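You operate a simulated robot arm through the tools that you are given. There is no shell and no other tool. Be economical: measure what you need, move in short steps, check, and stop when the job is done.

You are at the controls of a simulated two-armed robot. One attempt, no reset.

TASK
Add the block to the large wire basket, wash it and lift it level onto the grate.
Fine: block from the ledge, basket in the long bath; bath topped up to the yellow line first, one wash, both parts washed; lifted by both handles once it has stopped; nothing else in the basket; leave the sponge, the other parts and controls.

Only the result counts: the job must be done as asked and must still hold three seconds after the hand-in. Knocking over, shifting, dropping, spilling or breaking anything else fails it.

THE ROBOT
Two 7-joint arms with two-finger parallel grippers on one trunk, on a base that drives. Base frame: it is fixed to the floor where the robot stands at the start and does not move with it; the origin is under the middle of the robot, x ahead of it, y to its left, z up. Lengths are in m, angles in rad, forces in N, time in s.
The left shoulder is at the start at [0.05, 0.168, 1.107], the right one opposite. With the tool pointing down near the work surface each hand reaches from about 0.1 to 0.36 m from the robot's upright axis, wherever it stands, measured 20 degrees to its own side. Places, roughly: black block (8x5x3 cm) [0.5, 1.2, 0.3]; black ring [0.75, 1.25, 0.75]; brass bracket (7x5x4 cm) [0.5, 1.6, 0.5]; brass lid (6x6x2 cm) [0.7, 1.5, 0.9]; brass ring (6x6x2 cm) [0.1, -1.5, 0.2]; grate top [0.8, 0.6, 0.8]; grey block [0.75, 1.5, 1]; grey bracket [0.75, 1.5, 1]; grey heat sink [0.5, 1.5, 0.5]; grey lid (7x7x3 cm) [0.7, 1, 0.7]; grey square flange [0.75, 1.5, 1]; large wire basket (37x38x20 cm) [0.8, -0.1, 0.7]; long bath [0.8, -0.1, 0.7]; orange switch [0.5, 0.5, 0.9]; upper knob [0.7, -1.3, 1.6]; upper switch [0.8, -1.3, 1.6]. Payload 1.57 kg a hand.
Tool frame (each hand has its own): the origin (TCP) lies between the finger pads and is the grasp point; the fingertips stand 0.03 m ahead of it; z points along the fingers, y is the line along which they close. The gripper opens to 0.08 m. The fingers are 0.017 m wide and 0.012 m thick; the gripper's body (0.04 by 0.082 m) begins 0.08 m behind the TCP.
Orientation is told as [roll, pitch, yaw] about the base's x, y, z axes, in that order, counted from this pose: with the fingers straight down and closing along the base's y, the tool's x points along the base's -x, its y along +y and its z along -z.

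THE INTERFACE
- The arms move only by the tool servo_tool. It takes "left_steps", "right_steps" or both (then of equal length, played together; a hand with none holds still); each is a list of rows, each an object of numbers (a shift or turn left out is 0, a gripper value left out holds the last): "tx", "ty", "tz": the shift along the base's x, y, z in m; "ax", "ay", "az": the turn, a rotation vector about the base's x, y, z in rad; "fingers": the gripper command, from -1 (fully open) to 1 (shut), values between in proportion. In form: [{"tx": .., "ty": .., "tz": .., "ax": .., "ay": .., "az": .., "fingers": ..}, ...]. A call has 1 to 20 rows; each row is the pose to reach, as a shift and turn from the pose commanded when the call began. Each row takes 0.2 s and may step no farther than 0.05 m and 0.15 rad from the row before; otherwise, or with a gripper value out of range, the whole call is refused. A pose out of reach is approached as far as the arm can. The call stops where the force on the tool passes 70 N (or 10 N more than at its start, if that is more) or the arm is blocked; 0.2 s more then pass. Each finger travels about 0.045 m/s and halts on what it meets, pressing with about 32 N; the grip force reading is that of the motor and also rises with nothing between the fingers. The clock runs only during rows and for 0.2 s after the last one: add rows that repeat a pose to give the fingers time. The reply holds the time, the measured pose of the TCP, the force on the tool along the base axes, the opening and the grip force, in the units named above and with some noise, with the torque about the TCP (base axes, N m) and any sound that the robot's microphone picked up, and new pictures: "views" is both (left out), scene, wrist or none (wrist: the cameras of the hands that moved).
- Cameras (640 x 400 px; columns grow to the right, rows downward): "scene" is now at [0.1287, 0.0146, 1.3262]; the picture's right is [0.17, -0.99, 0.00], its down [-0.51, -0.09, -0.86] and it looks along [0.85, 0.15, -0.51] (base axes); focal length 214 px, centre (320, 200). "left" rides on the left gripper at [0.072, 0.007, -0.122] in its tool frame; the picture's right is [-0.09, 1.00, 0.00], its down [-0.84, -0.08, -0.54] and it looks along [-0.54, -0.05, 0.84] (tool axes); focal length 238 px, centre (320, 200). "right" rides on the right gripper at [0.072, -0.007, -0.122] in its tool frame; the picture's right is [0.09, 1.00, 0.00], its down [-0.84, 0.08, -0.54] and it looks along [-0.54, 0.05, 0.84] (tool axes); focal length 238 px, centre (320, 200). There is no depth. A picture from a camera that has moved, and an enlarged one, comes with that camera's place and axes in the base frame and with its lens.
- lift_body(by): slides the trunk up (or, below 0, down) by that many m; the arms and the scene camera ride with it, the base frame stays. It gives what a move gives, with no picture.
- steer(legs): drives the robot by 1 to 6 legs, each [ahead, left, turn to the left] in m, m and rad, along the robot's own axes; the way and the turn of a leg run together, so that a leg with both is an arc; at most 1.5 m and 3.142 rad a leg. The arms and the cameras ride along, it lands a little off, and it stops where it bumps. It gives what a move gives, and a new picture of the scene camera.
- aim_head(pan, tilt): turns the head with the scene camera to pan (to the left, within 1.396 rad either way) and tilt (down, from -0.506 to 1.204), counted from straight ahead of the robot. It gives what a move gives, and a new picture of the scene camera.
- zoom(camera, box): a new picture of the part [left, top, right, bottom] of that camera's present view, enlarged. It takes no simulated time.
- sign_off(): hands the job in; it is judged then, once.

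Go step by step. Nothing tells you exact positions but the pictures and the camera data: compare them with the known pose of the tool, close in by small moves and look again before you grip or let go. The budget is 120 turns and 260 pictures, counting those below and the enlarged ones. Unless the task says otherwise, let go and move clear before handing in, and close with one line.

The tools are called after ">>>" as a command line: name --argument value ..., lists and objects as JSON in quotes. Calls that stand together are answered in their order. servo_tool: Moves the arms, as the interface text tells. Its arguments: {"type":"object","properties":{"left_steps":{"type":"array"},"right_steps":{"type":"array"},"views":{"type":"string","enum":["both","scene","wrist","none"]}},"required":[]} The other tools are called the same way: lift_body (by) slides the trunk up or down; steer (legs) drives the base; aim_head (pan, tilt) turns the head that bears the scene camera; zoom (camera, box) takes an enlarged picture of a part of a camera's view; sign_off () hands the job in.

At the start:

```text
clock: 0.0
left_ee_pos: [0.4462, 0.3291, 1.1499]
left_tcp_rot: [0.001, 0.0, -0.001]
left_force: [0.4, 0.1, 0.1]
left_torque: [0.01, 0.02, -0.01]
left_grip_width: 0.08
left_gripper_force: 0.1
right_ee_pos: [0.3987, -0.097, 1.1819]
right_tcp_rot: [0.002, 0.0, -0.002]
right_force: [-0.4, -0.7, 0.2]
right_torque: [0.0, -0.02, 0.02]
right_grip_width: 0.08
right_gripper_force: 0.1
trunk travel left (down, up): [-0.275, 0.168]
robot x, y, heading: [-0.0026, -0.0022, -0.006]
head pan, tilt: [0.169, 0.539]
```

scene: 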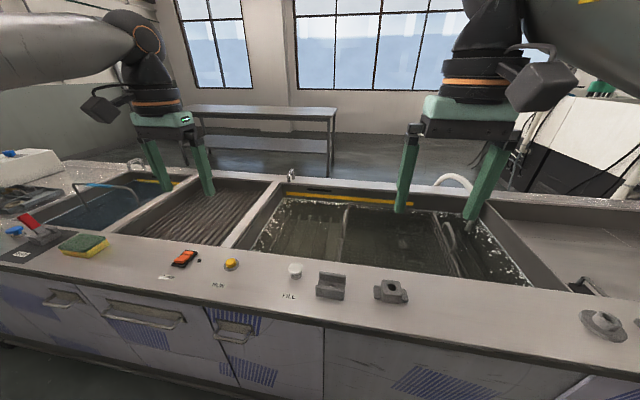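
right: 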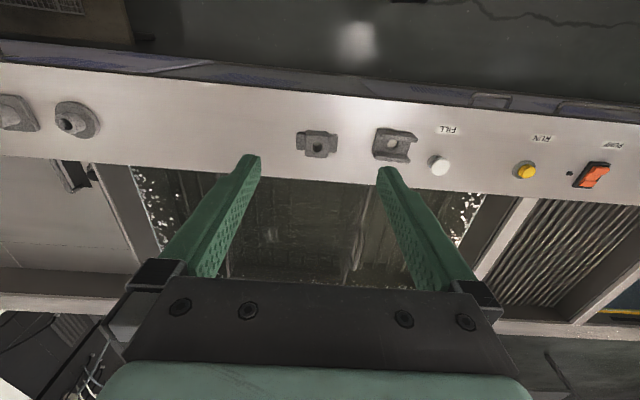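
left: 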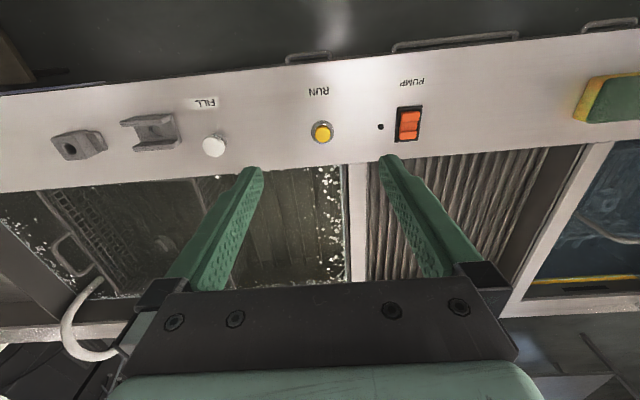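

I see a wash line: a ledge with PUMP switch, RUN and FILL buttons and several parts, and the long bath with a basket below water behind it. I'll enlarge the details before moving.

>>> zoom --camera "scene" --box '[220, 170, 480, 330]'

>>> zoom --camera "scene" --box '[440, 190, 640, 390]'

>>> zoom --camera "scene" --box '[0, 140, 260, 300]'

>>> zoom --camera "right" --box '[230, 90, 520, 290]'

```text
2.46 times, centred on (350, 250) of scene
camera zoom: at [0.1287, 0.0146, 1.3262], right [0.17, -0.99, 0.0], down [-0.51, -0.09, -0.86], along [0.85, 0.15, -0.51], focal length 528 px, centre (246, 77)
```

zoom: 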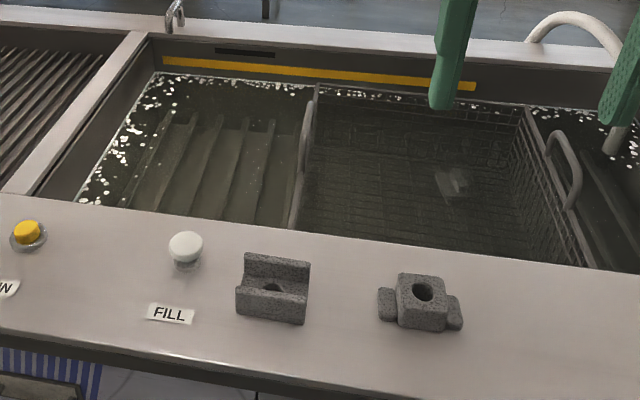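

```text
2.00 times, centred on (540, 290) of scene
camera zoom: at [0.1287, 0.0146, 1.3262], right [0.17, -0.99, 0.0], down [-0.51, -0.09, -0.86], along [0.85, 0.15, -0.51], focal length 429 px, centre (-120, 20)
```

zoom: 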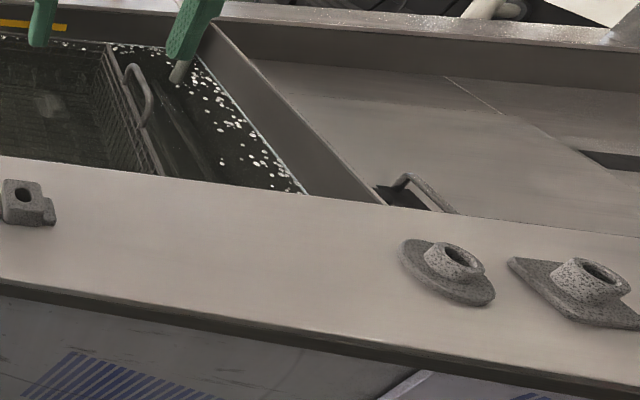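

```text
2.46 times, centred on (130, 220) of scene
camera zoom: at [0.1287, 0.0146, 1.3262], right [0.17, -0.99, 0.0], down [-0.51, -0.09, -0.86], along [0.85, 0.15, -0.51], focal length 528 px, centre (788, 151)
```

zoom: 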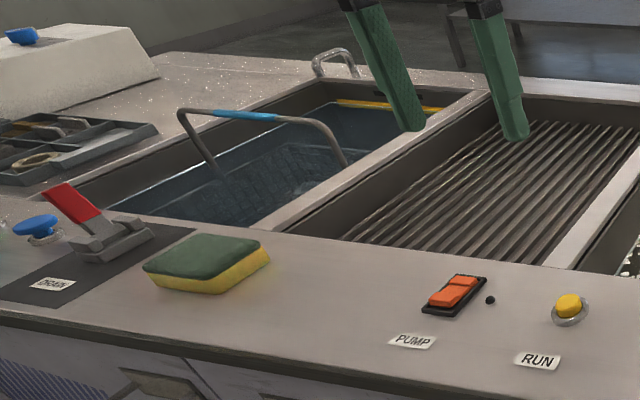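

```text
2.00 times, centred on (375, 190) of right
camera zoom: at [0.3267, -0.1047, 1.3037], right [-0.09, 1.0, 0.0], down [0.84, 0.07, 0.54], along [0.54, 0.05, -0.84], focal length 477 px, centre (210, 220)
```

zoom: 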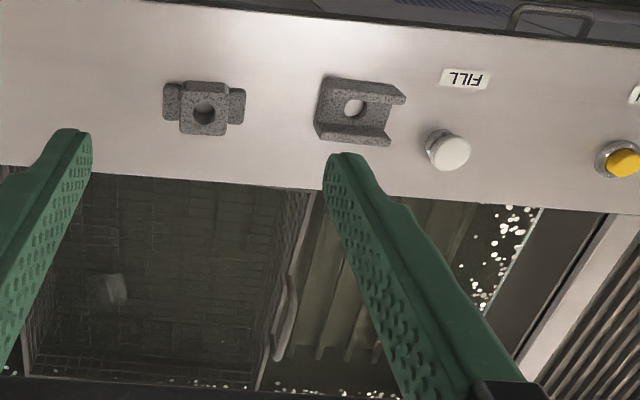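

The ledge holds a U-shaped bracket, a holed block with tabs, and two flanges; a part already lies in the basket. I'll look left, right and down to get the whole layout.

>>> aim_head --pan 0.9 --tilt 0.5

>>> aim_head --pan -0.8 --tilt 0.5

>>> aim_head --pan 0.0 --tilt 1.1

```text
clock: 1.1
left_ee_pos: [0.4464, 0.3286, 1.1501]
left_tcp_rot: [0.001, 0.0, 0.001]
left_force: [-0.4, -0.6, 0.9]
left_torque: [0.01, -0.02, -0.01]
left_grip_width: 0.08
left_gripper_force: 0.0
right_ee_pos: [0.3985, -0.0989, 1.1827]
right_tcp_rot: [0.001, -0.002, -0.001]
right_force: [0.1, 1.7, 0.0]
right_torque: [0.02, -0.01, 0.0]
right_grip_width: 0.08
right_gripper_force: 0.2
trunk travel left (down, up): [-0.275, 0.168]
robot x, y, heading: [-0.0011, -0.0008, -0.005]
head pan, tilt: [0.901, 0.499]
camera scene: at [0.0965, 0.0707, 1.3298], right [0.78, -0.62, 0.0], down [-0.3, -0.38, -0.88], along [0.55, 0.69, -0.48], focal length 214 px, centre (320, 200)
```

scene: 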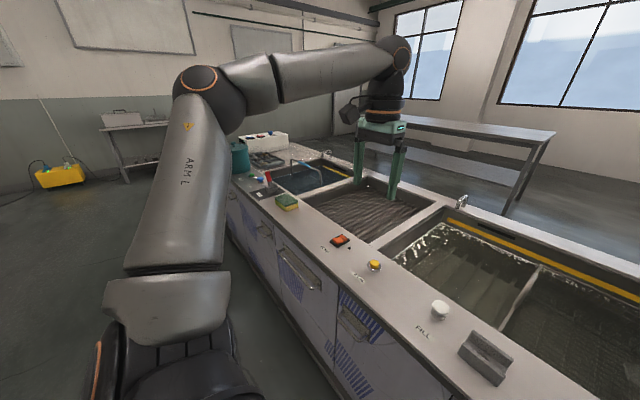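

```text
clock: 2.8
left_ee_pos: [0.4465, 0.3282, 1.1495]
left_tcp_rot: [0.001, 0.001, 0.0]
left_force: [1.1, -0.3, -0.8]
left_torque: [0.01, -0.01, -0.02]
left_grip_width: 0.0803
left_gripper_force: 0.0
right_ee_pos: [0.3977, -0.0984, 1.1823]
right_tcp_rot: [0.004, -0.002, -0.001]
right_force: [-0.4, 1.0, -0.1]
right_torque: [0.04, -0.02, -0.01]
right_grip_width: 0.0798
right_gripper_force: 0.1
trunk travel left (down, up): [-0.275, 0.168]
robot x, y, heading: [0.0022, 0.0032, -0.003]
head pan, tilt: [-0.799, 0.499]
camera scene: at [0.1034, -0.0658, 1.3298], right [-0.72, -0.7, 0.0], down [-0.33, 0.34, -0.88], along [0.61, -0.63, -0.48], focal length 214 px, centre (320, 200)
```

scene: 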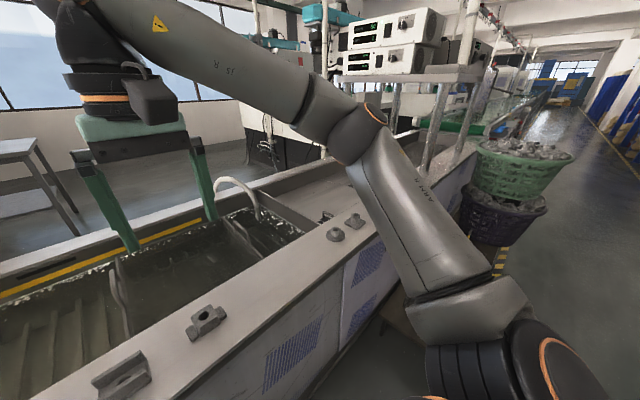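

```text
clock: 4.0
left_ee_pos: [0.4474, 0.3283, 1.1498]
left_tcp_rot: [0.0, -0.001, 0.0]
left_force: [0.5, -0.8, -1.0]
left_torque: [-0.01, -0.01, 0.04]
left_grip_width: 0.0799
left_gripper_force: 0.0
right_ee_pos: [0.3992, -0.0991, 1.1811]
right_tcp_rot: [0.002, -0.002, -0.001]
right_force: [-0.5, -0.1, 0.8]
right_torque: [0.03, -0.02, -0.01]
right_grip_width: 0.0798
right_gripper_force: 0.1
trunk travel left (down, up): [-0.275, 0.168]
robot x, y, heading: [0.0005, 0.0006, 0.002]
head pan, tilt: [0.0, 1.1]
camera scene: at [0.1031, -0.0006, 1.2821], right [0.0, -1.0, 0.0], down [-0.89, 0.0, -0.45], along [0.45, 0.0, -0.89], focal length 214 px, centre (320, 200)
```

scene: 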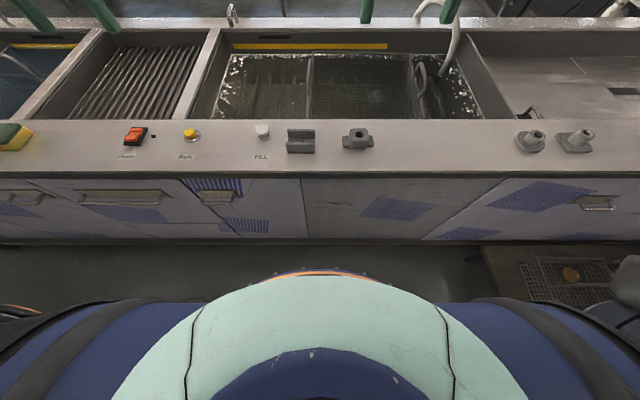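

The bath spans roughly x 0.52–0.88 behind the ledge. I'll enlarge the ledge parts and the basket to tell which is the block and where the handles are.

>>> zoom --camera "scene" --box '[230, 100, 390, 200]'

>>> zoom --camera "scene" --box '[200, 20, 480, 130]'

>>> zoom --camera "scene" --box '[480, 100, 640, 200]'

>>> zoom --camera "scene" --box '[100, 100, 260, 200]'

```text
4.00 times, centred on (310, 150) of scene
camera zoom: at [0.1031, -0.0006, 1.2821], right [0.0, -1.0, 0.0], down [-0.89, 0.0, -0.45], along [0.45, 0.0, -0.89], focal length 858 px, centre (360, 400)
```

zoom: 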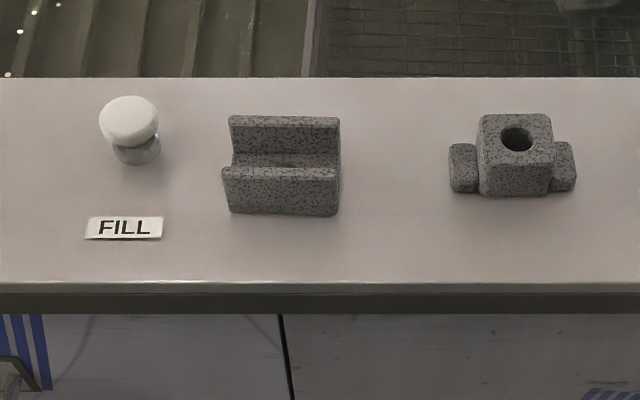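

```text
2.29 times, centred on (340, 75) of scene
camera zoom: at [0.1031, -0.0006, 1.2821], right [0.0, -1.0, 0.0], down [-0.89, 0.0, -0.45], along [0.45, 0.0, -0.89], focal length 490 px, centre (274, 486)
```

zoom: 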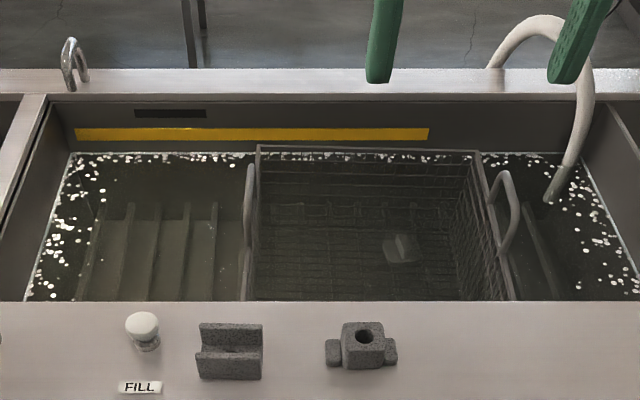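

```text
4.00 times, centred on (560, 150) of scene
camera zoom: at [0.1031, -0.0006, 1.2821], right [0.0, -1.0, 0.0], down [-0.89, 0.0, -0.45], along [0.45, 0.0, -0.89], focal length 858 px, centre (-640, 400)
```

zoom: 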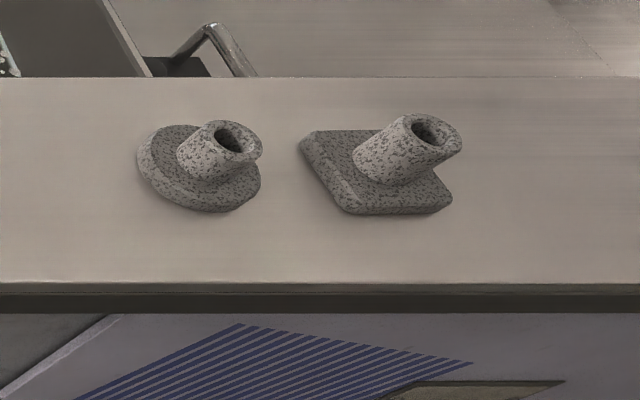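

```text
4.00 times, centred on (180, 150) of scene
camera zoom: at [0.1031, -0.0006, 1.2821], right [0.0, -1.0, 0.0], down [-0.89, 0.0, -0.45], along [0.45, 0.0, -0.89], focal length 858 px, centre (880, 400)
```

zoom: 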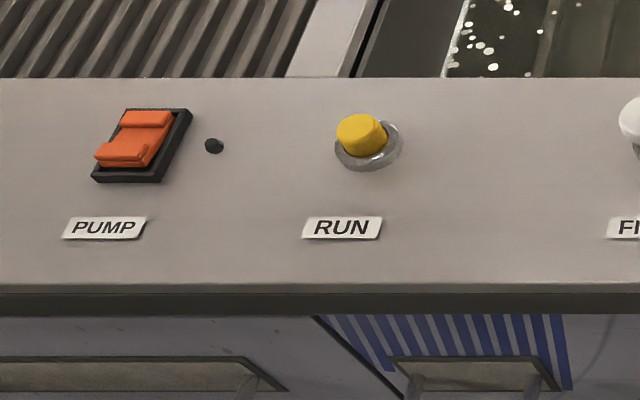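

The block is the holed one with tabs, around (0.48, −0.10), ledge top about z 0.85; FILL is near (0.50, 0.14). I drive a bit closer in a short leg.

>>> steer --legs '[[0.12, 0, 0]]'

```text
clock: 5.2
left_ee_pos: [0.571, 0.3297, 1.1486]
left_tcp_rot: [-0.001, 0.002, 0.003]
left_force: [0.9, 0.0, -0.1]
left_torque: [0.01, 0.02, -0.04]
left_grip_width: 0.0799
left_gripper_force: 0.1
right_ee_pos: [0.5234, -0.0966, 1.1809]
right_tcp_rot: [0.003, 0.0, 0.002]
right_force: [1.7, -0.3, -0.3]
right_torque: [-0.01, 0.04, 0.06]
right_grip_width: 0.08
right_gripper_force: 0.0
trunk travel left (down, up): [-0.275, 0.168]
robot x, y, heading: [0.1214, 0.004, 0.004]
head pan, tilt: [0.0, 1.1]
camera scene: at [0.2269, -0.0001, 1.282], right [0.0, -1.0, 0.0], down [-0.89, 0.0, -0.45], along [0.45, 0.0, -0.89], focal length 214 px, centre (320, 200)
```

scene: 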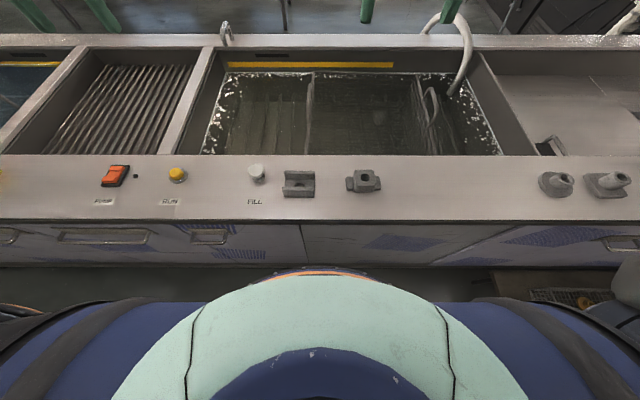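

Ledge front is about x 0.40, back edge 0.57. I'll creep closer to gain reach over the bath.

>>> steer --legs '[[0.08, 0, 0]]'

```text
clock: 6.2
left_ee_pos: [0.5888, 0.3301, 1.1489]
left_tcp_rot: [0.001, 0.001, 0.004]
left_force: [0.3, 0.8, 0.6]
left_torque: [-0.02, 0.01, 0.0]
left_grip_width: 0.0799
left_gripper_force: 0.0
right_ee_pos: [0.5431, -0.0966, 1.1816]
right_tcp_rot: [0.001, 0.0, -0.001]
right_force: [-0.3, -0.1, 0.4]
right_torque: [-0.02, -0.01, 0.01]
right_grip_width: 0.08
right_gripper_force: 0.1
trunk travel left (down, up): [-0.275, 0.168]
robot x, y, heading: [0.1382, -0.0028, 0.002]
head pan, tilt: [0.0, 1.1]
stopped in leg 1: the robot was blocked; the commanded pose is now the measured one
camera scene: at [0.2467, 0.0, 1.2821], right [0.0, -1.0, 0.0], down [-0.89, 0.0, -0.45], along [0.45, 0.0, -0.89], focal length 214 px, centre (320, 200)
```

scene: 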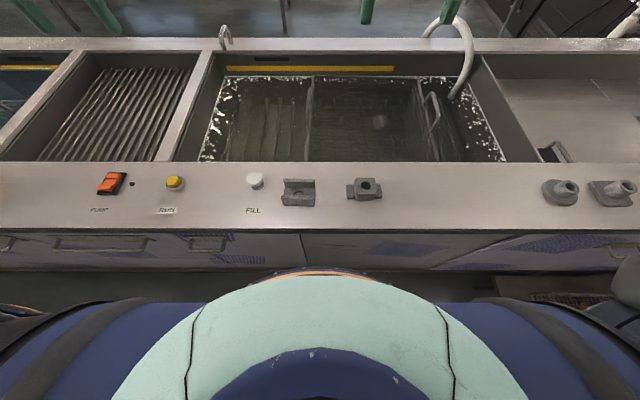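

Blocked by the cabinet at robot x 0.138, so that is the closest stand. I bring the left hand (shut) above FILL at about (0.50, 0.145), staying high, and look.

>>> servo_tool --left_steps '[{"tx": -0.02, "ty": -0.045, "tz": 0, "fingers": 1}, {"tx": -0.045, "ty": -0.09, "tz": -0.0, "fingers": 1}, {"tx": -0.065, "ty": -0.13, "tz": -0.02, "fingers": 1}, {"tx": -0.08, "ty": -0.165, "tz": -0.05, "fingers": 1}, {"tx": -0.085, "ty": -0.185, "tz": -0.09, "fingers": 1}, {"tx": -0.085, "ty": -0.185, "tz": -0.13, "fingers": 1}, {"tx": -0.085, "ty": -0.185, "tz": -0.15, "fingers": 1}]'

```text
refused: row 2 steps farther than a row can; nothing moved
```

>>> servo_tool --left_steps '[{"tx": -0.02, "ty": -0.04, "fingers": 1}, {"tx": -0.04, "ty": -0.08, "fingers": 1}, {"tx": -0.06, "ty": -0.12, "tz": -0.02, "fingers": 1}, {"tx": -0.075, "ty": -0.15, "tz": -0.05, "fingers": 1}, {"tx": -0.085, "ty": -0.185, "tz": -0.08, "fingers": 1}, {"tx": -0.085, "ty": -0.185, "tz": -0.12, "fingers": 1}, {"tx": -0.085, "ty": -0.185, "tz": -0.15, "fingers": 1}]'

```text
clock: 7.8
left_ee_pos: [0.5087, 0.1458, 0.998]
left_tcp_rot: [0.0, 0.0, 0.005]
left_force: [-0.9, -0.4, -0.4]
left_torque: [-0.01, -0.02, 0.01]
left_grip_width: 0.0
left_gripper_force: 21.3
right_ee_pos: [0.5435, -0.0977, 1.1807]
right_tcp_rot: [0.001, -0.001, -0.002]
right_force: [0.7, 0.0, -0.2]
right_torque: [0.03, 0.01, 0.01]
right_grip_width: 0.08
right_gripper_force: 0.0
trunk travel left (down, up): [-0.275, 0.168]
robot x, y, heading: [0.1437, -0.0032, -0.002]
head pan, tilt: [0.0, 1.1]
camera scene: at [0.2472, 0.0001, 1.2821], right [0.0, -1.0, 0.0], down [-0.89, 0.0, -0.45], along [0.45, 0.0, -0.89], focal length 214 px, centre (320, 200)
camera left: at [0.4366, 0.1526, 1.1198], right [0.09, 1.0, 0.0], down [0.84, -0.07, 0.54], along [0.54, -0.05, -0.84], focal length 238 px, centre (320, 200)
```

scene: 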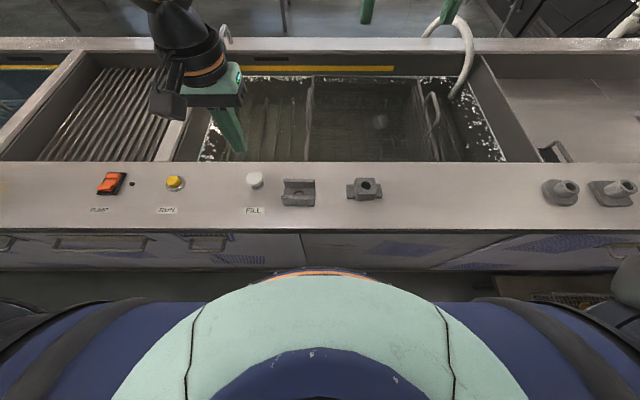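
left: 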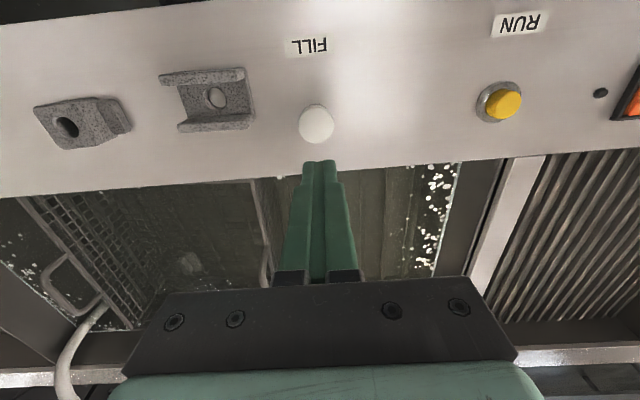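

FILL sits at about (0.500, 0.142). I move over it and lower in fine steps.

>>> servo_tool --left_steps '[{"tx": -0.008, "ty": -0.004, "tz": -0.03}, {"tx": -0.008, "ty": -0.004, "tz": -0.06}, {"tx": -0.008, "ty": -0.004, "tz": -0.07}]'

```text
clock: 8.6
left_ee_pos: [0.4989, 0.141, 0.9276]
left_tcp_rot: [0.0, 0.0, 0.003]
left_force: [-1.0, 0.5, -0.6]
left_torque: [0.0, -0.04, 0.0]
left_grip_width: 0.0001
left_gripper_force: 21.3
right_ee_pos: [0.545, -0.0961, 1.1811]
right_tcp_rot: [0.0, 0.0, 0.0]
right_force: [0.6, -0.6, 0.1]
right_torque: [-0.02, -0.01, 0.02]
right_grip_width: 0.0798
right_gripper_force: 0.0
trunk travel left (down, up): [-0.275, 0.168]
robot x, y, heading: [0.1396, 0.0015, 0.006]
head pan, tilt: [0.0, 1.1]
camera scene: at [0.247, 0.0, 1.2821], right [0.0, -1.0, 0.0], down [-0.89, 0.0, -0.45], along [0.45, 0.0, -0.89], focal length 214 px, centre (320, 200)
camera left: at [0.4268, 0.1471, 1.0491], right [0.09, 1.0, 0.0], down [0.84, -0.07, 0.54], along [0.54, -0.05, -0.84], focal length 238 px, centre (320, 200)
```

scene: 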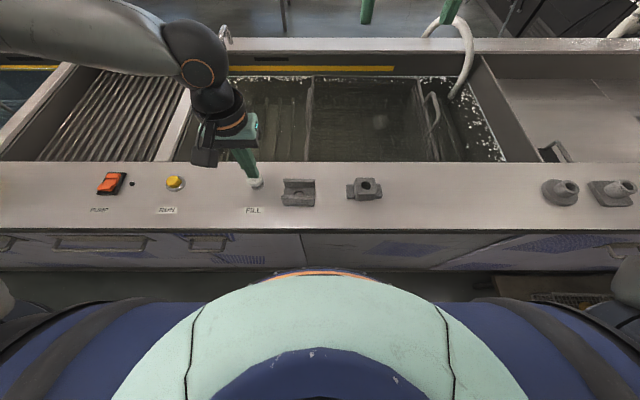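
left: 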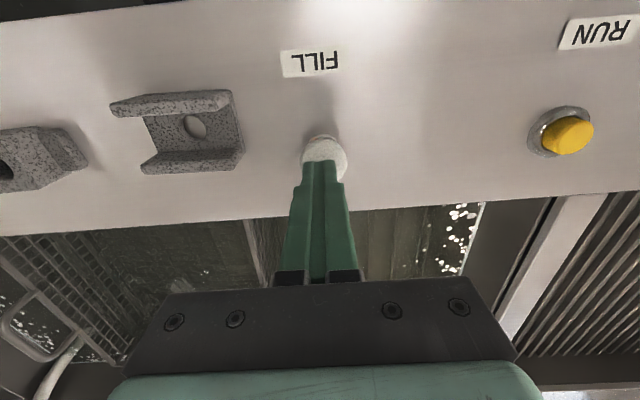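

The fingertips are just above the cap. I press in small increments.

>>> servo_tool --left_steps '[{"tz": -0.006}, {"tz": -0.01}, {"tz": -0.014}, {"tz": -0.017}]' --views "scene"

```text
clock: 9.6
left_ee_pos: [0.4976, 0.142, 0.911]
left_tcp_rot: [0.002, -0.001, 0.003]
left_force: [0.4, 1.8, 2.9]
left_torque: [0.03, -0.05, -0.02]
left_grip_width: 0.0
left_gripper_force: 20.7
right_ee_pos: [0.5435, -0.0981, 1.1809]
right_tcp_rot: [0.002, 0.001, 0.0]
right_force: [-0.6, -0.8, 0.0]
right_torque: [-0.01, 0.02, -0.04]
right_grip_width: 0.08
right_gripper_force: 0.1
trunk travel left (down, up): [-0.275, 0.168]
robot x, y, heading: [0.1434, 0.0019, 0.005]
head pan, tilt: [0.0, 1.1]
heard: click
camera scene: at [0.2469, 0.0, 1.2821], right [0.0, -1.0, 0.0], down [-0.89, 0.0, -0.45], along [0.45, 0.0, -0.89], focal length 214 px, centre (320, 200)
```

scene: 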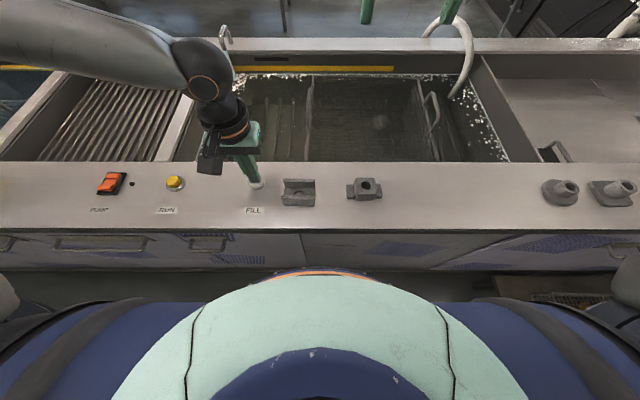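

It clicked at contact. I check the water against the yellow line now and after a short hold.

>>> zoom --camera "scene" --box '[220, 40, 520, 170]'

>>> servo_tool --left_steps '[{"tz": 0}, {"tz": 0}, {"tz": 0}, {"tz": 0}, {"tz": 0}]' --views "none"

>>> zoom --camera "scene" --box '[220, 40, 520, 170]'

```text
2.13 times, centred on (370, 105) of scene
camera zoom: at [0.2469, 0.0, 1.2821], right [0.0, -1.0, 0.0], down [-0.89, 0.0, -0.45], along [0.45, 0.0, -0.89], focal length 458 px, centre (213, 403)
```

zoom: 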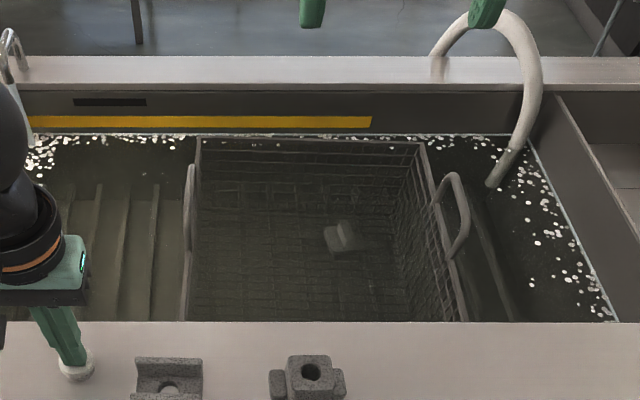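

```text
clock: 10.8
left_ee_pos: [0.4966, 0.1416, 0.9115]
left_tcp_rot: [0.002, 0.001, 0.003]
left_force: [1.2, -0.1, 2.3]
left_torque: [0.03, -0.03, 0.0]
left_grip_width: 0.0001
left_gripper_force: 21.9
right_ee_pos: [0.543, -0.0972, 1.1815]
right_tcp_rot: [0.002, 0.001, -0.001]
right_force: [-1.0, -0.4, 0.4]
right_torque: [0.0, 0.01, -0.02]
right_grip_width: 0.0798
right_gripper_force: 0.1
trunk travel left (down, up): [-0.275, 0.168]
robot x, y, heading: [0.1443, -0.0007, -0.005]
head pan, tilt: [0.0, 1.1]
```

```text
2.13 times, centred on (370, 105) of scene
camera zoom: at [0.2469, 0.0, 1.2821], right [0.0, -1.0, 0.0], down [-0.89, 0.0, -0.45], along [0.45, 0.0, -0.89], focal length 458 px, centre (213, 403)
```

zoom: 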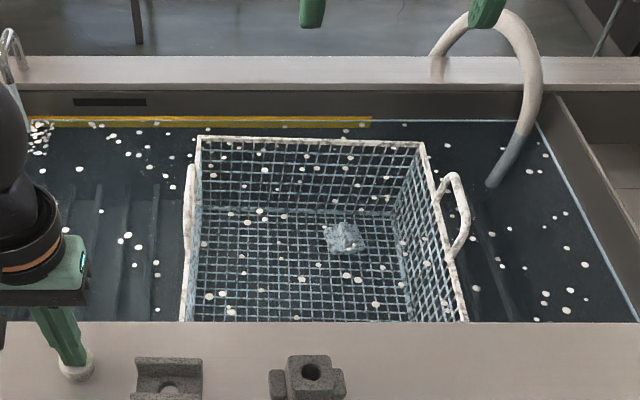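

The level has risen into the yellow band already. I release right away and see whether filling stops.

>>> servo_tool --left_steps '[{"tz": 0.02}]' --views "none"

>>> zoom --camera "scene" --box '[220, 40, 420, 140]'

>>> servo_tool --left_steps '[{"tz": 0.02}, {"tz": 0.04}]' --views "none"

>>> zoom --camera "scene" --box '[220, 40, 420, 140]'

```text
clock: 11.2
left_ee_pos: [0.4981, 0.1431, 0.9315]
left_tcp_rot: [0.002, 0.002, 0.003]
left_force: [0.0, -0.3, -0.1]
left_torque: [0.02, -0.01, 0.0]
left_grip_width: 0.0001
left_gripper_force: 21.7
right_ee_pos: [0.5429, -0.0979, 1.1808]
right_tcp_rot: [0.0, 0.001, -0.001]
right_force: [0.8, -0.2, -0.5]
right_torque: [0.01, -0.01, -0.02]
right_grip_width: 0.0802
right_gripper_force: 0.0
trunk travel left (down, up): [-0.275, 0.168]
robot x, y, heading: [0.1448, -0.0002, 0.004]
head pan, tilt: [0.0, 1.1]
```

```text
3.20 times, centred on (320, 90) of scene
camera zoom: at [0.2468, 0.0, 1.282], right [0.0, -1.0, 0.0], down [-0.89, 0.0, -0.45], along [0.45, 0.0, -0.89], focal length 686 px, centre (320, 552)
```

zoom: 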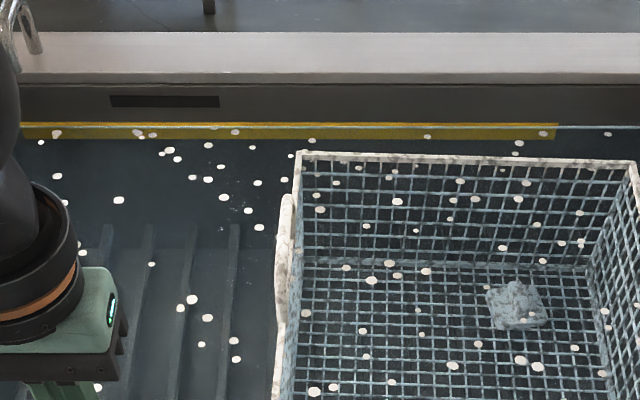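

```text
clock: 11.8
left_ee_pos: [0.4989, 0.1423, 0.9737]
left_tcp_rot: [0.002, 0.0, 0.004]
left_force: [-0.4, -0.5, -0.1]
left_torque: [0.02, 0.01, -0.01]
left_grip_width: 0.0001
left_gripper_force: 20.9
right_ee_pos: [0.5439, -0.096, 1.1817]
right_tcp_rot: [0.0, 0.0, -0.001]
right_force: [0.3, 1.2, -0.4]
right_torque: [-0.01, -0.04, -0.02]
right_grip_width: 0.0801
right_gripper_force: 0.0
trunk travel left (down, up): [-0.275, 0.168]
robot x, y, heading: [0.1439, -0.0004, -0.003]
head pan, tilt: [0.0, 1.1]
```

```text
3.20 times, centred on (320, 90) of scene
camera zoom: at [0.2468, 0.0, 1.2821], right [0.0, -1.0, 0.0], down [-0.89, 0.0, -0.45], along [0.45, 0.0, -0.89], focal length 686 px, centre (320, 552)
```

zoom: 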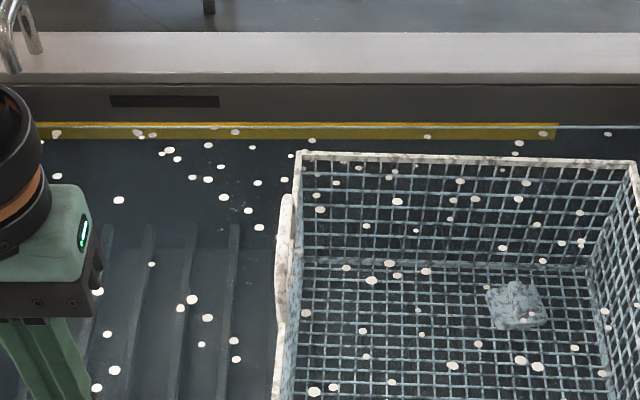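

Filling stopped with the level on the yellow line. Now the right hand goes over the block at about (0.485, −0.10) for a close look.

>>> servo_tool --right_steps '[{"tx": -0.03, "tz": -0.03}, {"tx": -0.055, "tz": -0.07}, {"tx": -0.055, "tz": -0.11}, {"tx": -0.055, "tz": -0.15}]' --left_steps '[{"ty": 0.03, "tz": 0.03}, {"ty": 0.06, "tz": 0.06}, {"ty": 0.1, "tz": 0.08}, {"ty": 0.14, "tz": 0.08}]' --views "wrist"

>>> zoom --camera "right" --box '[220, 40, 420, 170]'

```text
clock: 12.8
left_ee_pos: [0.4939, 0.2839, 1.0513]
left_tcp_rot: [0.0, 0.003, 0.0]
left_force: [-0.3, -0.1, -0.5]
left_torque: [-0.02, 0.01, 0.02]
left_grip_width: 0.0002
left_gripper_force: 21.3
right_ee_pos: [0.4852, -0.0968, 1.028]
right_tcp_rot: [0.002, 0.0, -0.001]
right_force: [-0.3, -0.5, 0.2]
right_torque: [0.04, -0.03, -0.03]
right_grip_width: 0.0798
right_gripper_force: 0.0
trunk travel left (down, up): [-0.275, 0.168]
robot x, y, heading: [0.1404, -0.0028, 0.001]
head pan, tilt: [0.0, 1.1]
camera right: at [0.4135, -0.1034, 1.1497], right [-0.09, 1.0, 0.0], down [0.84, 0.08, 0.54], along [0.54, 0.05, -0.84], focal length 238 px, centre (320, 200)
camera left: at [0.4221, 0.2898, 1.1735], right [0.09, 1.0, 0.0], down [0.84, -0.08, 0.54], along [0.54, -0.05, -0.84], focal length 238 px, centre (320, 200)
```

right: 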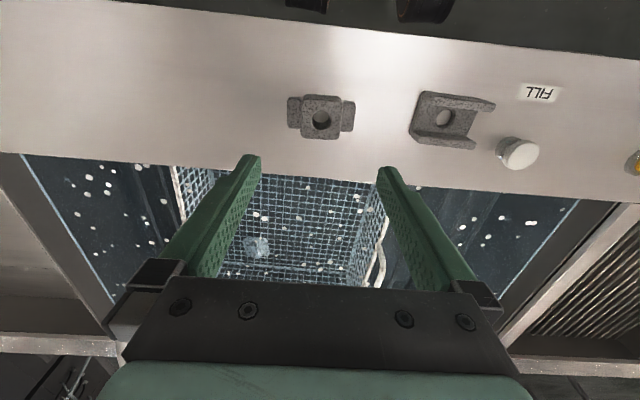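
left: 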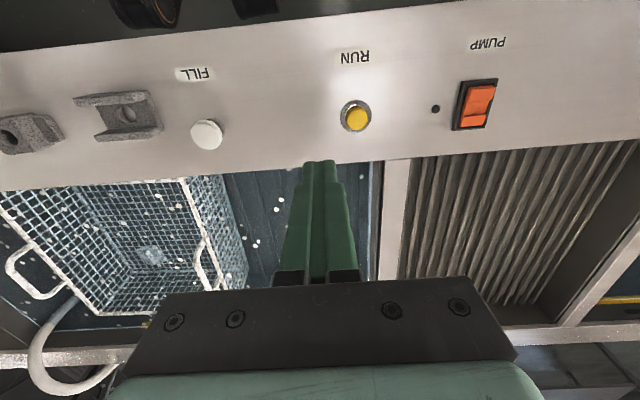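

```text
3.08 times, centred on (320, 105) of right
camera zoom: at [0.4135, -0.1034, 1.1497], right [-0.09, 1.0, 0.0], down [0.84, 0.08, 0.54], along [0.54, 0.05, -0.84], focal length 733 px, centre (320, 492)
```

zoom: 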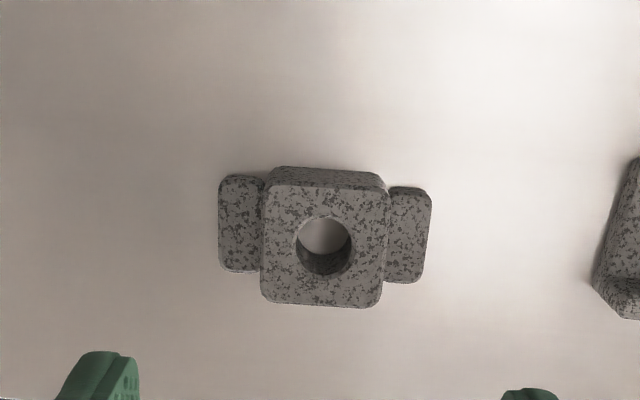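

The block is about 8 cm along y with a 4.5 cm centre body, so I need to close along x: I turn the right hand 90° while high.

>>> servo_tool --right_steps '[{"az": 0.14}, {"az": 0.28}, {"az": 0.42}, {"az": 0.56}, {"az": 0.7}, {"az": 0.84}, {"az": 0.98}, {"az": 1.12}, {"az": 1.26}, {"az": 1.4}, {"az": 1.5}, {"az": 1.57}]'

```text
clock: 15.4
left_ee_pos: [0.4931, 0.2826, 1.0522]
left_tcp_rot: [0.003, 0.001, 0.005]
left_force: [-0.5, -0.5, -0.3]
left_torque: [-0.01, 0.03, 0.03]
left_grip_width: 0.0
left_gripper_force: 21.5
right_ee_pos: [0.4576, -0.0837, 1.0309]
right_tcp_rot: [-0.001, 0.001, 1.566]
right_force: [-0.4, 0.1, -1.1]
right_torque: [0.02, -0.02, -0.02]
right_grip_width: 0.0799
right_gripper_force: 0.1
right hand out of reach, approached as far as the arm can: row 11, 12
trunk travel left (down, up): [-0.275, 0.168]
robot x, y, heading: [0.1468, -0.0003, -0.001]
head pan, tilt: [0.0, 1.1]
camera scene: at [0.2469, 0.0001, 1.2821], right [0.0, -1.0, 0.0], down [-0.89, 0.0, -0.45], along [0.45, 0.0, -0.89], focal length 214 px, centre (320, 200)
camera right: at [0.4625, -0.1548, 1.1526], right [-1.0, -0.09, 0.0], down [-0.07, 0.84, 0.54], along [-0.05, 0.54, -0.84], focal length 238 px, centre (320, 200)
```

scene: 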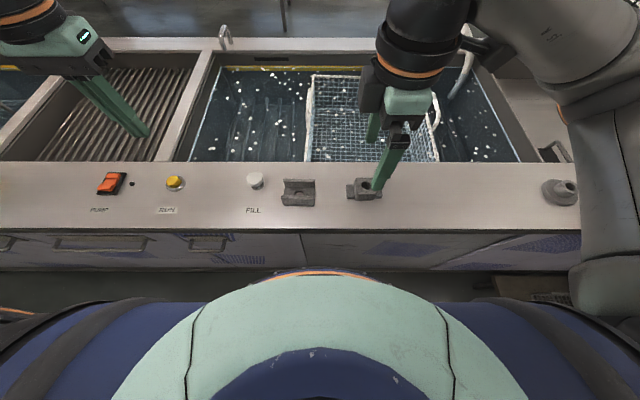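
right: 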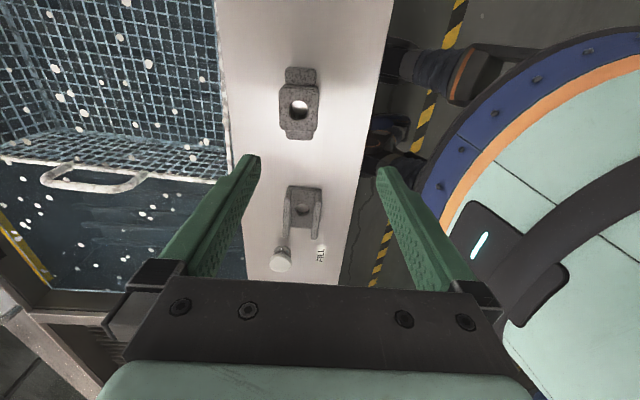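

The turned hand falls 2–3 cm short at this height. I lower it somewhat and see whether the reach improves.

>>> servo_tool --right_steps '[{"tz": -0.03}, {"tz": -0.06}, {"tz": -0.08}]' --views "none"

```text
clock: 16.2
left_ee_pos: [0.494, 0.2827, 1.051]
left_tcp_rot: [0.001, 0.002, 0.003]
left_force: [0.3, -0.4, -0.7]
left_torque: [-0.01, -0.06, 0.02]
left_grip_width: 0.0001
left_gripper_force: 21.3
right_ee_pos: [0.4532, -0.0866, 0.9828]
right_tcp_rot: [0.003, -0.002, 1.56]
right_force: [-0.3, -0.2, -0.1]
right_torque: [-0.02, 0.01, -0.01]
right_grip_width: 0.0801
right_gripper_force: 0.1
right hand out of reach, approached as far as the arm can: row 2, 3
trunk travel left (down, up): [-0.275, 0.168]
robot x, y, heading: [0.1434, 0.0012, 0.002]
head pan, tilt: [0.0, 1.1]
```

Lower is worse, so the limit is arm geometry; lowering the trunk should help. I raise both hands first and then lower the trunk.

>>> servo_tool --right_steps '[{"tz": 0.04}, {"tz": 0.08}, {"tz": 0.12}, {"tz": 0.16}, {"tz": 0.2}, {"tz": 0.23}]' --left_steps '[{"tz": 0.03, "ty": 0.02}, {"tz": 0.06, "ty": 0.04}, {"tz": 0.09, "ty": 0.06}, {"tz": 0.12, "ty": 0.06}, {"tz": 0.15, "ty": 0.06}, {"tz": 0.15, "ty": 0.06}]' --views "none"

>>> lift_body --by -0.15

>>> aim_head --pan 0.0 --tilt 0.9

```text
clock: 17.6
left_ee_pos: [0.4971, 0.3422, 1.2026]
left_tcp_rot: [0.003, 0.001, 0.0]
left_force: [-0.4, -0.8, 0.0]
left_torque: [0.03, 0.02, -0.02]
left_grip_width: 0.0
left_gripper_force: 21.0
right_ee_pos: [0.4119, -0.0709, 1.1821]
right_tcp_rot: [0.002, 0.0, 1.567]
right_force: [-0.3, 0.7, 0.2]
right_torque: [0.0, -0.01, 0.02]
right_grip_width: 0.08
right_gripper_force: 0.1
right hand out of reach, approached as far as the arm can: row 3, 4, 5, 6
trunk travel left (down, up): [-0.275, 0.168]
robot x, y, heading: [0.1407, -0.0006, -0.002]
head pan, tilt: [0.0, 1.1]
```

```text
clock: 19.4
left_ee_pos: [0.4986, 0.3417, 1.0526]
left_tcp_rot: [0.0, 0.001, 0.003]
left_force: [1.5, -0.3, 0.1]
left_torque: [-0.01, -0.01, 0.02]
left_grip_width: 0.0
left_gripper_force: 21.6
right_ee_pos: [0.4122, -0.0708, 1.0328]
right_tcp_rot: [0.001, -0.001, 1.567]
right_force: [-0.6, -0.3, -0.3]
right_torque: [0.02, -0.02, 0.04]
right_grip_width: 0.0798
right_gripper_force: 0.1
trunk travel left (down, up): [-0.125, 0.318]
robot x, y, heading: [0.146, 0.0001, 0.001]
head pan, tilt: [0.0, 1.1]
```

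```text
clock: 20.1
left_ee_pos: [0.4967, 0.3409, 1.0536]
left_tcp_rot: [0.001, 0.002, 0.004]
left_force: [-0.5, -0.1, 0.2]
left_torque: [-0.02, 0.0, -0.01]
left_grip_width: 0.0
left_gripper_force: 21.5
right_ee_pos: [0.4112, -0.0708, 1.0325]
right_tcp_rot: [-0.001, 0.0, 1.567]
right_force: [0.1, 0.3, -0.2]
right_torque: [0.0, 0.01, 0.03]
right_grip_width: 0.0801
right_gripper_force: 0.0
trunk travel left (down, up): [-0.125, 0.318]
robot x, y, heading: [0.1465, 0.0009, 0.002]
head pan, tilt: [0.0, 0.901]
camera scene: at [0.2593, 0.0001, 1.1459], right [0.0, -1.0, 0.0], down [-0.78, 0.0, -0.62], along [0.62, 0.0, -0.78], focal length 214 px, centre (320, 200)
```

scene: 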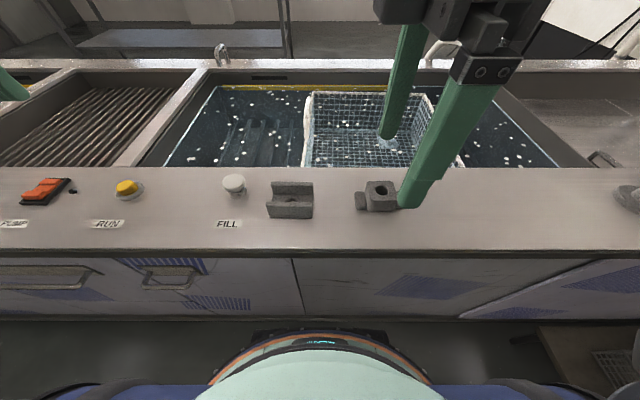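

The +90° turn limits reach. I turn back and try the opposite sense.

>>> servo_tool --right_steps '[{"az": -0.14}, {"az": -0.28}, {"az": -0.42}, {"az": -0.56}, {"az": -0.7}, {"az": -0.84}, {"az": -0.98}, {"az": -1.12}, {"az": -1.26}, {"az": -1.4}, {"az": -1.5}, {"az": -1.57}]' --views "none"

>>> servo_tool --right_steps '[{"az": -0.14}, {"az": -0.28}, {"az": -0.42}, {"az": -0.56}, {"az": -0.7}, {"az": -0.84}, {"az": -0.98}, {"az": -1.12}, {"az": -1.26}, {"az": -1.4}, {"az": -1.5}, {"az": -1.57}]' --views "scene"

```text
clock: 22.7
left_ee_pos: [0.4963, 0.3414, 1.0529]
left_tcp_rot: [0.0, 0.002, 0.003]
left_force: [0.3, -0.9, 0.3]
left_torque: [-0.02, 0.0, 0.04]
left_grip_width: 0.0
left_gripper_force: 21.5
right_ee_pos: [0.4119, -0.0696, 1.0328]
right_tcp_rot: [0.003, 0.002, -0.005]
right_force: [-0.3, 0.2, -0.7]
right_torque: [-0.03, -0.01, -0.01]
right_grip_width: 0.08
right_gripper_force: 0.0
trunk travel left (down, up): [-0.125, 0.318]
robot x, y, heading: [0.1418, -0.0035, -0.001]
head pan, tilt: [0.0, 0.901]
```

```text
clock: 25.3
left_ee_pos: [0.4988, 0.3416, 1.0539]
left_tcp_rot: [0.002, 0.002, 0.004]
left_force: [-0.4, -0.1, -0.1]
left_torque: [0.02, 0.0, 0.05]
left_grip_width: 0.0
left_gripper_force: 21.5
right_ee_pos: [0.4122, -0.0698, 1.0324]
right_tcp_rot: [0.0, -0.001, -1.574]
right_force: [-0.2, -0.3, -0.4]
right_torque: [-0.01, -0.03, 0.03]
right_grip_width: 0.08
right_gripper_force: 0.0
trunk travel left (down, up): [-0.125, 0.318]
robot x, y, heading: [0.1417, -0.0011, 0.006]
head pan, tilt: [0.0, 0.901]
camera scene: at [0.2593, 0.0, 1.1459], right [0.0, -1.0, 0.0], down [-0.78, 0.0, -0.62], along [0.62, 0.0, -0.78], focal length 214 px, centre (320, 200)
```

scene: 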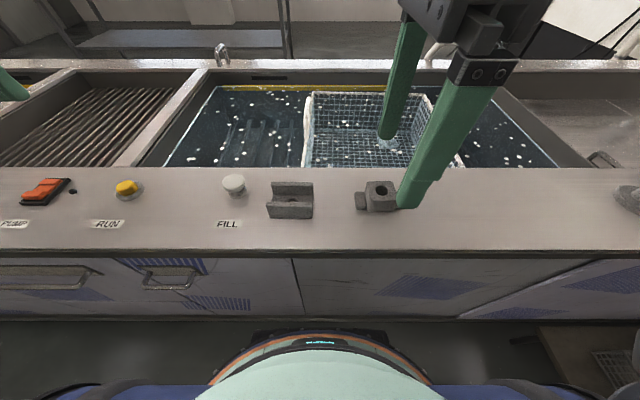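

The −90° turn works here. I move over the block with it.

>>> servo_tool --right_steps '[{"tx": 0.035, "ty": -0.013}, {"tx": 0.069, "ty": -0.026}, {"tx": 0.069, "ty": -0.026, "tz": -0.04}]'

>>> zoom --camera "right" --box '[220, 40, 420, 170]'

```text
clock: 26.1
left_ee_pos: [0.4982, 0.3419, 1.0547]
left_tcp_rot: [0.003, 0.002, 0.003]
left_force: [-0.1, 0.5, 1.3]
left_torque: [-0.02, -0.01, -0.02]
left_grip_width: 0.0001
left_gripper_force: 21.9
right_ee_pos: [0.4807, -0.0966, 0.9945]
right_tcp_rot: [0.001, -0.001, -1.573]
right_force: [0.7, -0.9, 0.0]
right_torque: [0.01, -0.04, -0.01]
right_grip_width: 0.0799
right_gripper_force: 0.0
trunk travel left (down, up): [-0.125, 0.318]
robot x, y, heading: [0.1456, -0.0006, 0.005]
head pan, tilt: [0.0, 0.901]
camera scene: at [0.2593, 0.0, 1.1459], right [0.0, -1.0, 0.0], down [-0.78, 0.0, -0.62], along [0.62, 0.0, -0.78], focal length 214 px, centre (320, 200)
camera right: at [0.4742, -0.0236, 1.1164], right [1.0, 0.09, 0.0], down [0.08, -0.84, 0.54], along [0.05, -0.54, -0.84], focal length 238 px, centre (320, 200)
```

scene: 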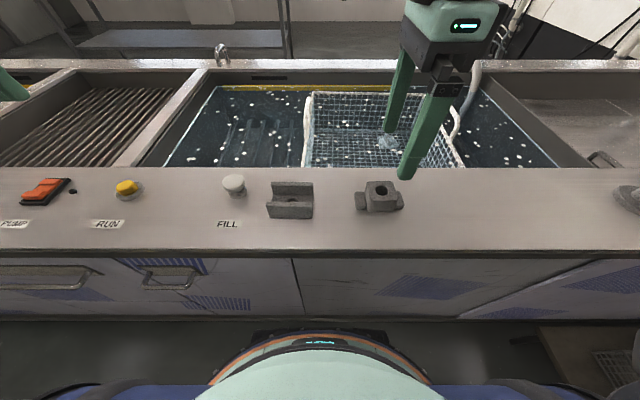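
right: 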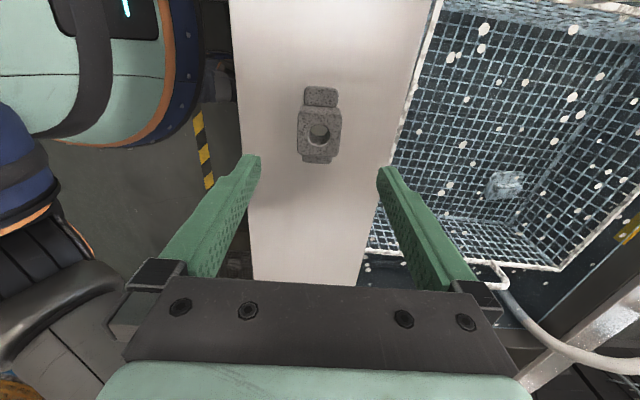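

```text
3.08 times, centred on (320, 105) of right
camera zoom: at [0.4742, -0.0236, 1.1164], right [1.0, 0.09, 0.0], down [0.08, -0.84, 0.54], along [0.05, -0.54, -0.84], focal length 733 px, centre (320, 492)
```

zoom: 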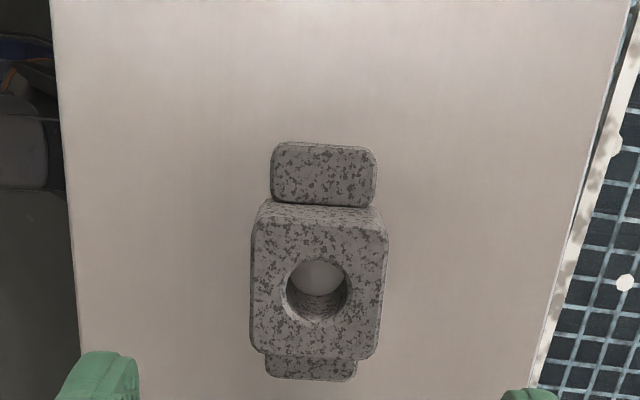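

The hole centre is at (0.481, −0.096), right under the hand. I lower with open fingers in steps.

>>> servo_tool --right_steps '[{"tz": -0.04}, {"tz": -0.07}, {"tz": -0.09}, {"tz": -0.1}]'

>>> zoom --camera "scene" --box '[330, 130, 450, 220]'

```text
clock: 27.1
left_ee_pos: [0.498, 0.3411, 1.0542]
left_tcp_rot: [0.001, 0.002, 0.003]
left_force: [-0.3, 0.1, -0.3]
left_torque: [0.01, -0.03, 0.0]
left_grip_width: 0.0002
left_gripper_force: 21.5
right_ee_pos: [0.4803, -0.0976, 0.8924]
right_tcp_rot: [0.002, -0.001, -1.573]
right_force: [0.2, -1.0, -0.2]
right_torque: [0.01, 0.01, -0.01]
right_grip_width: 0.0802
right_gripper_force: 0.0
trunk travel left (down, up): [-0.125, 0.318]
robot x, y, heading: [0.1399, 0.0038, 0.004]
head pan, tilt: [0.0, 0.901]
camera scene: at [0.2593, 0.0, 1.1459], right [0.0, -1.0, 0.0], down [-0.78, 0.0, -0.62], along [0.62, 0.0, -0.78], focal length 214 px, centre (320, 200)
camera right: at [0.4735, -0.0248, 1.0149], right [1.0, 0.09, 0.0], down [0.07, -0.84, 0.54], along [0.05, -0.54, -0.84], focal length 238 px, centre (320, 200)
```

scene: 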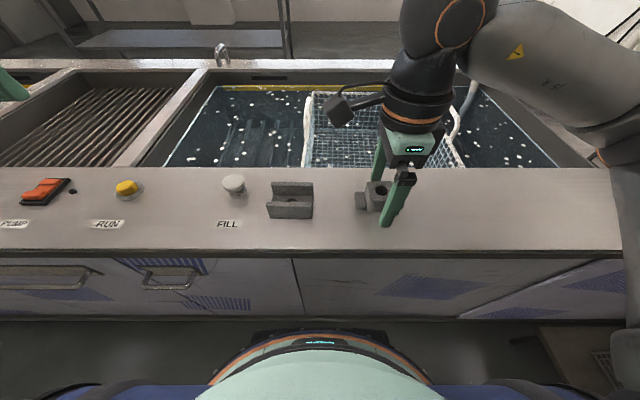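
right: 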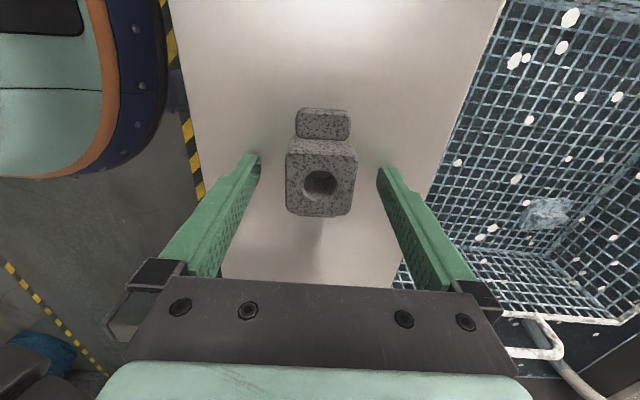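

```text
4.44 times, centred on (390, 175) of scene
camera zoom: at [0.2593, 0.0, 1.1459], right [0.0, -1.0, 0.0], down [-0.78, 0.0, -0.62], along [0.62, 0.0, -0.78], focal length 953 px, centre (9, 311)
```

zoom: 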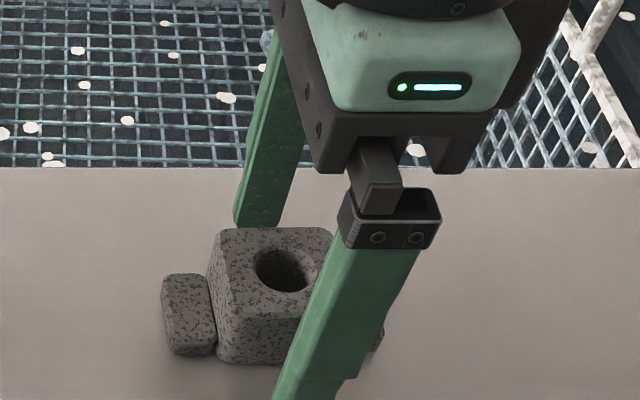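

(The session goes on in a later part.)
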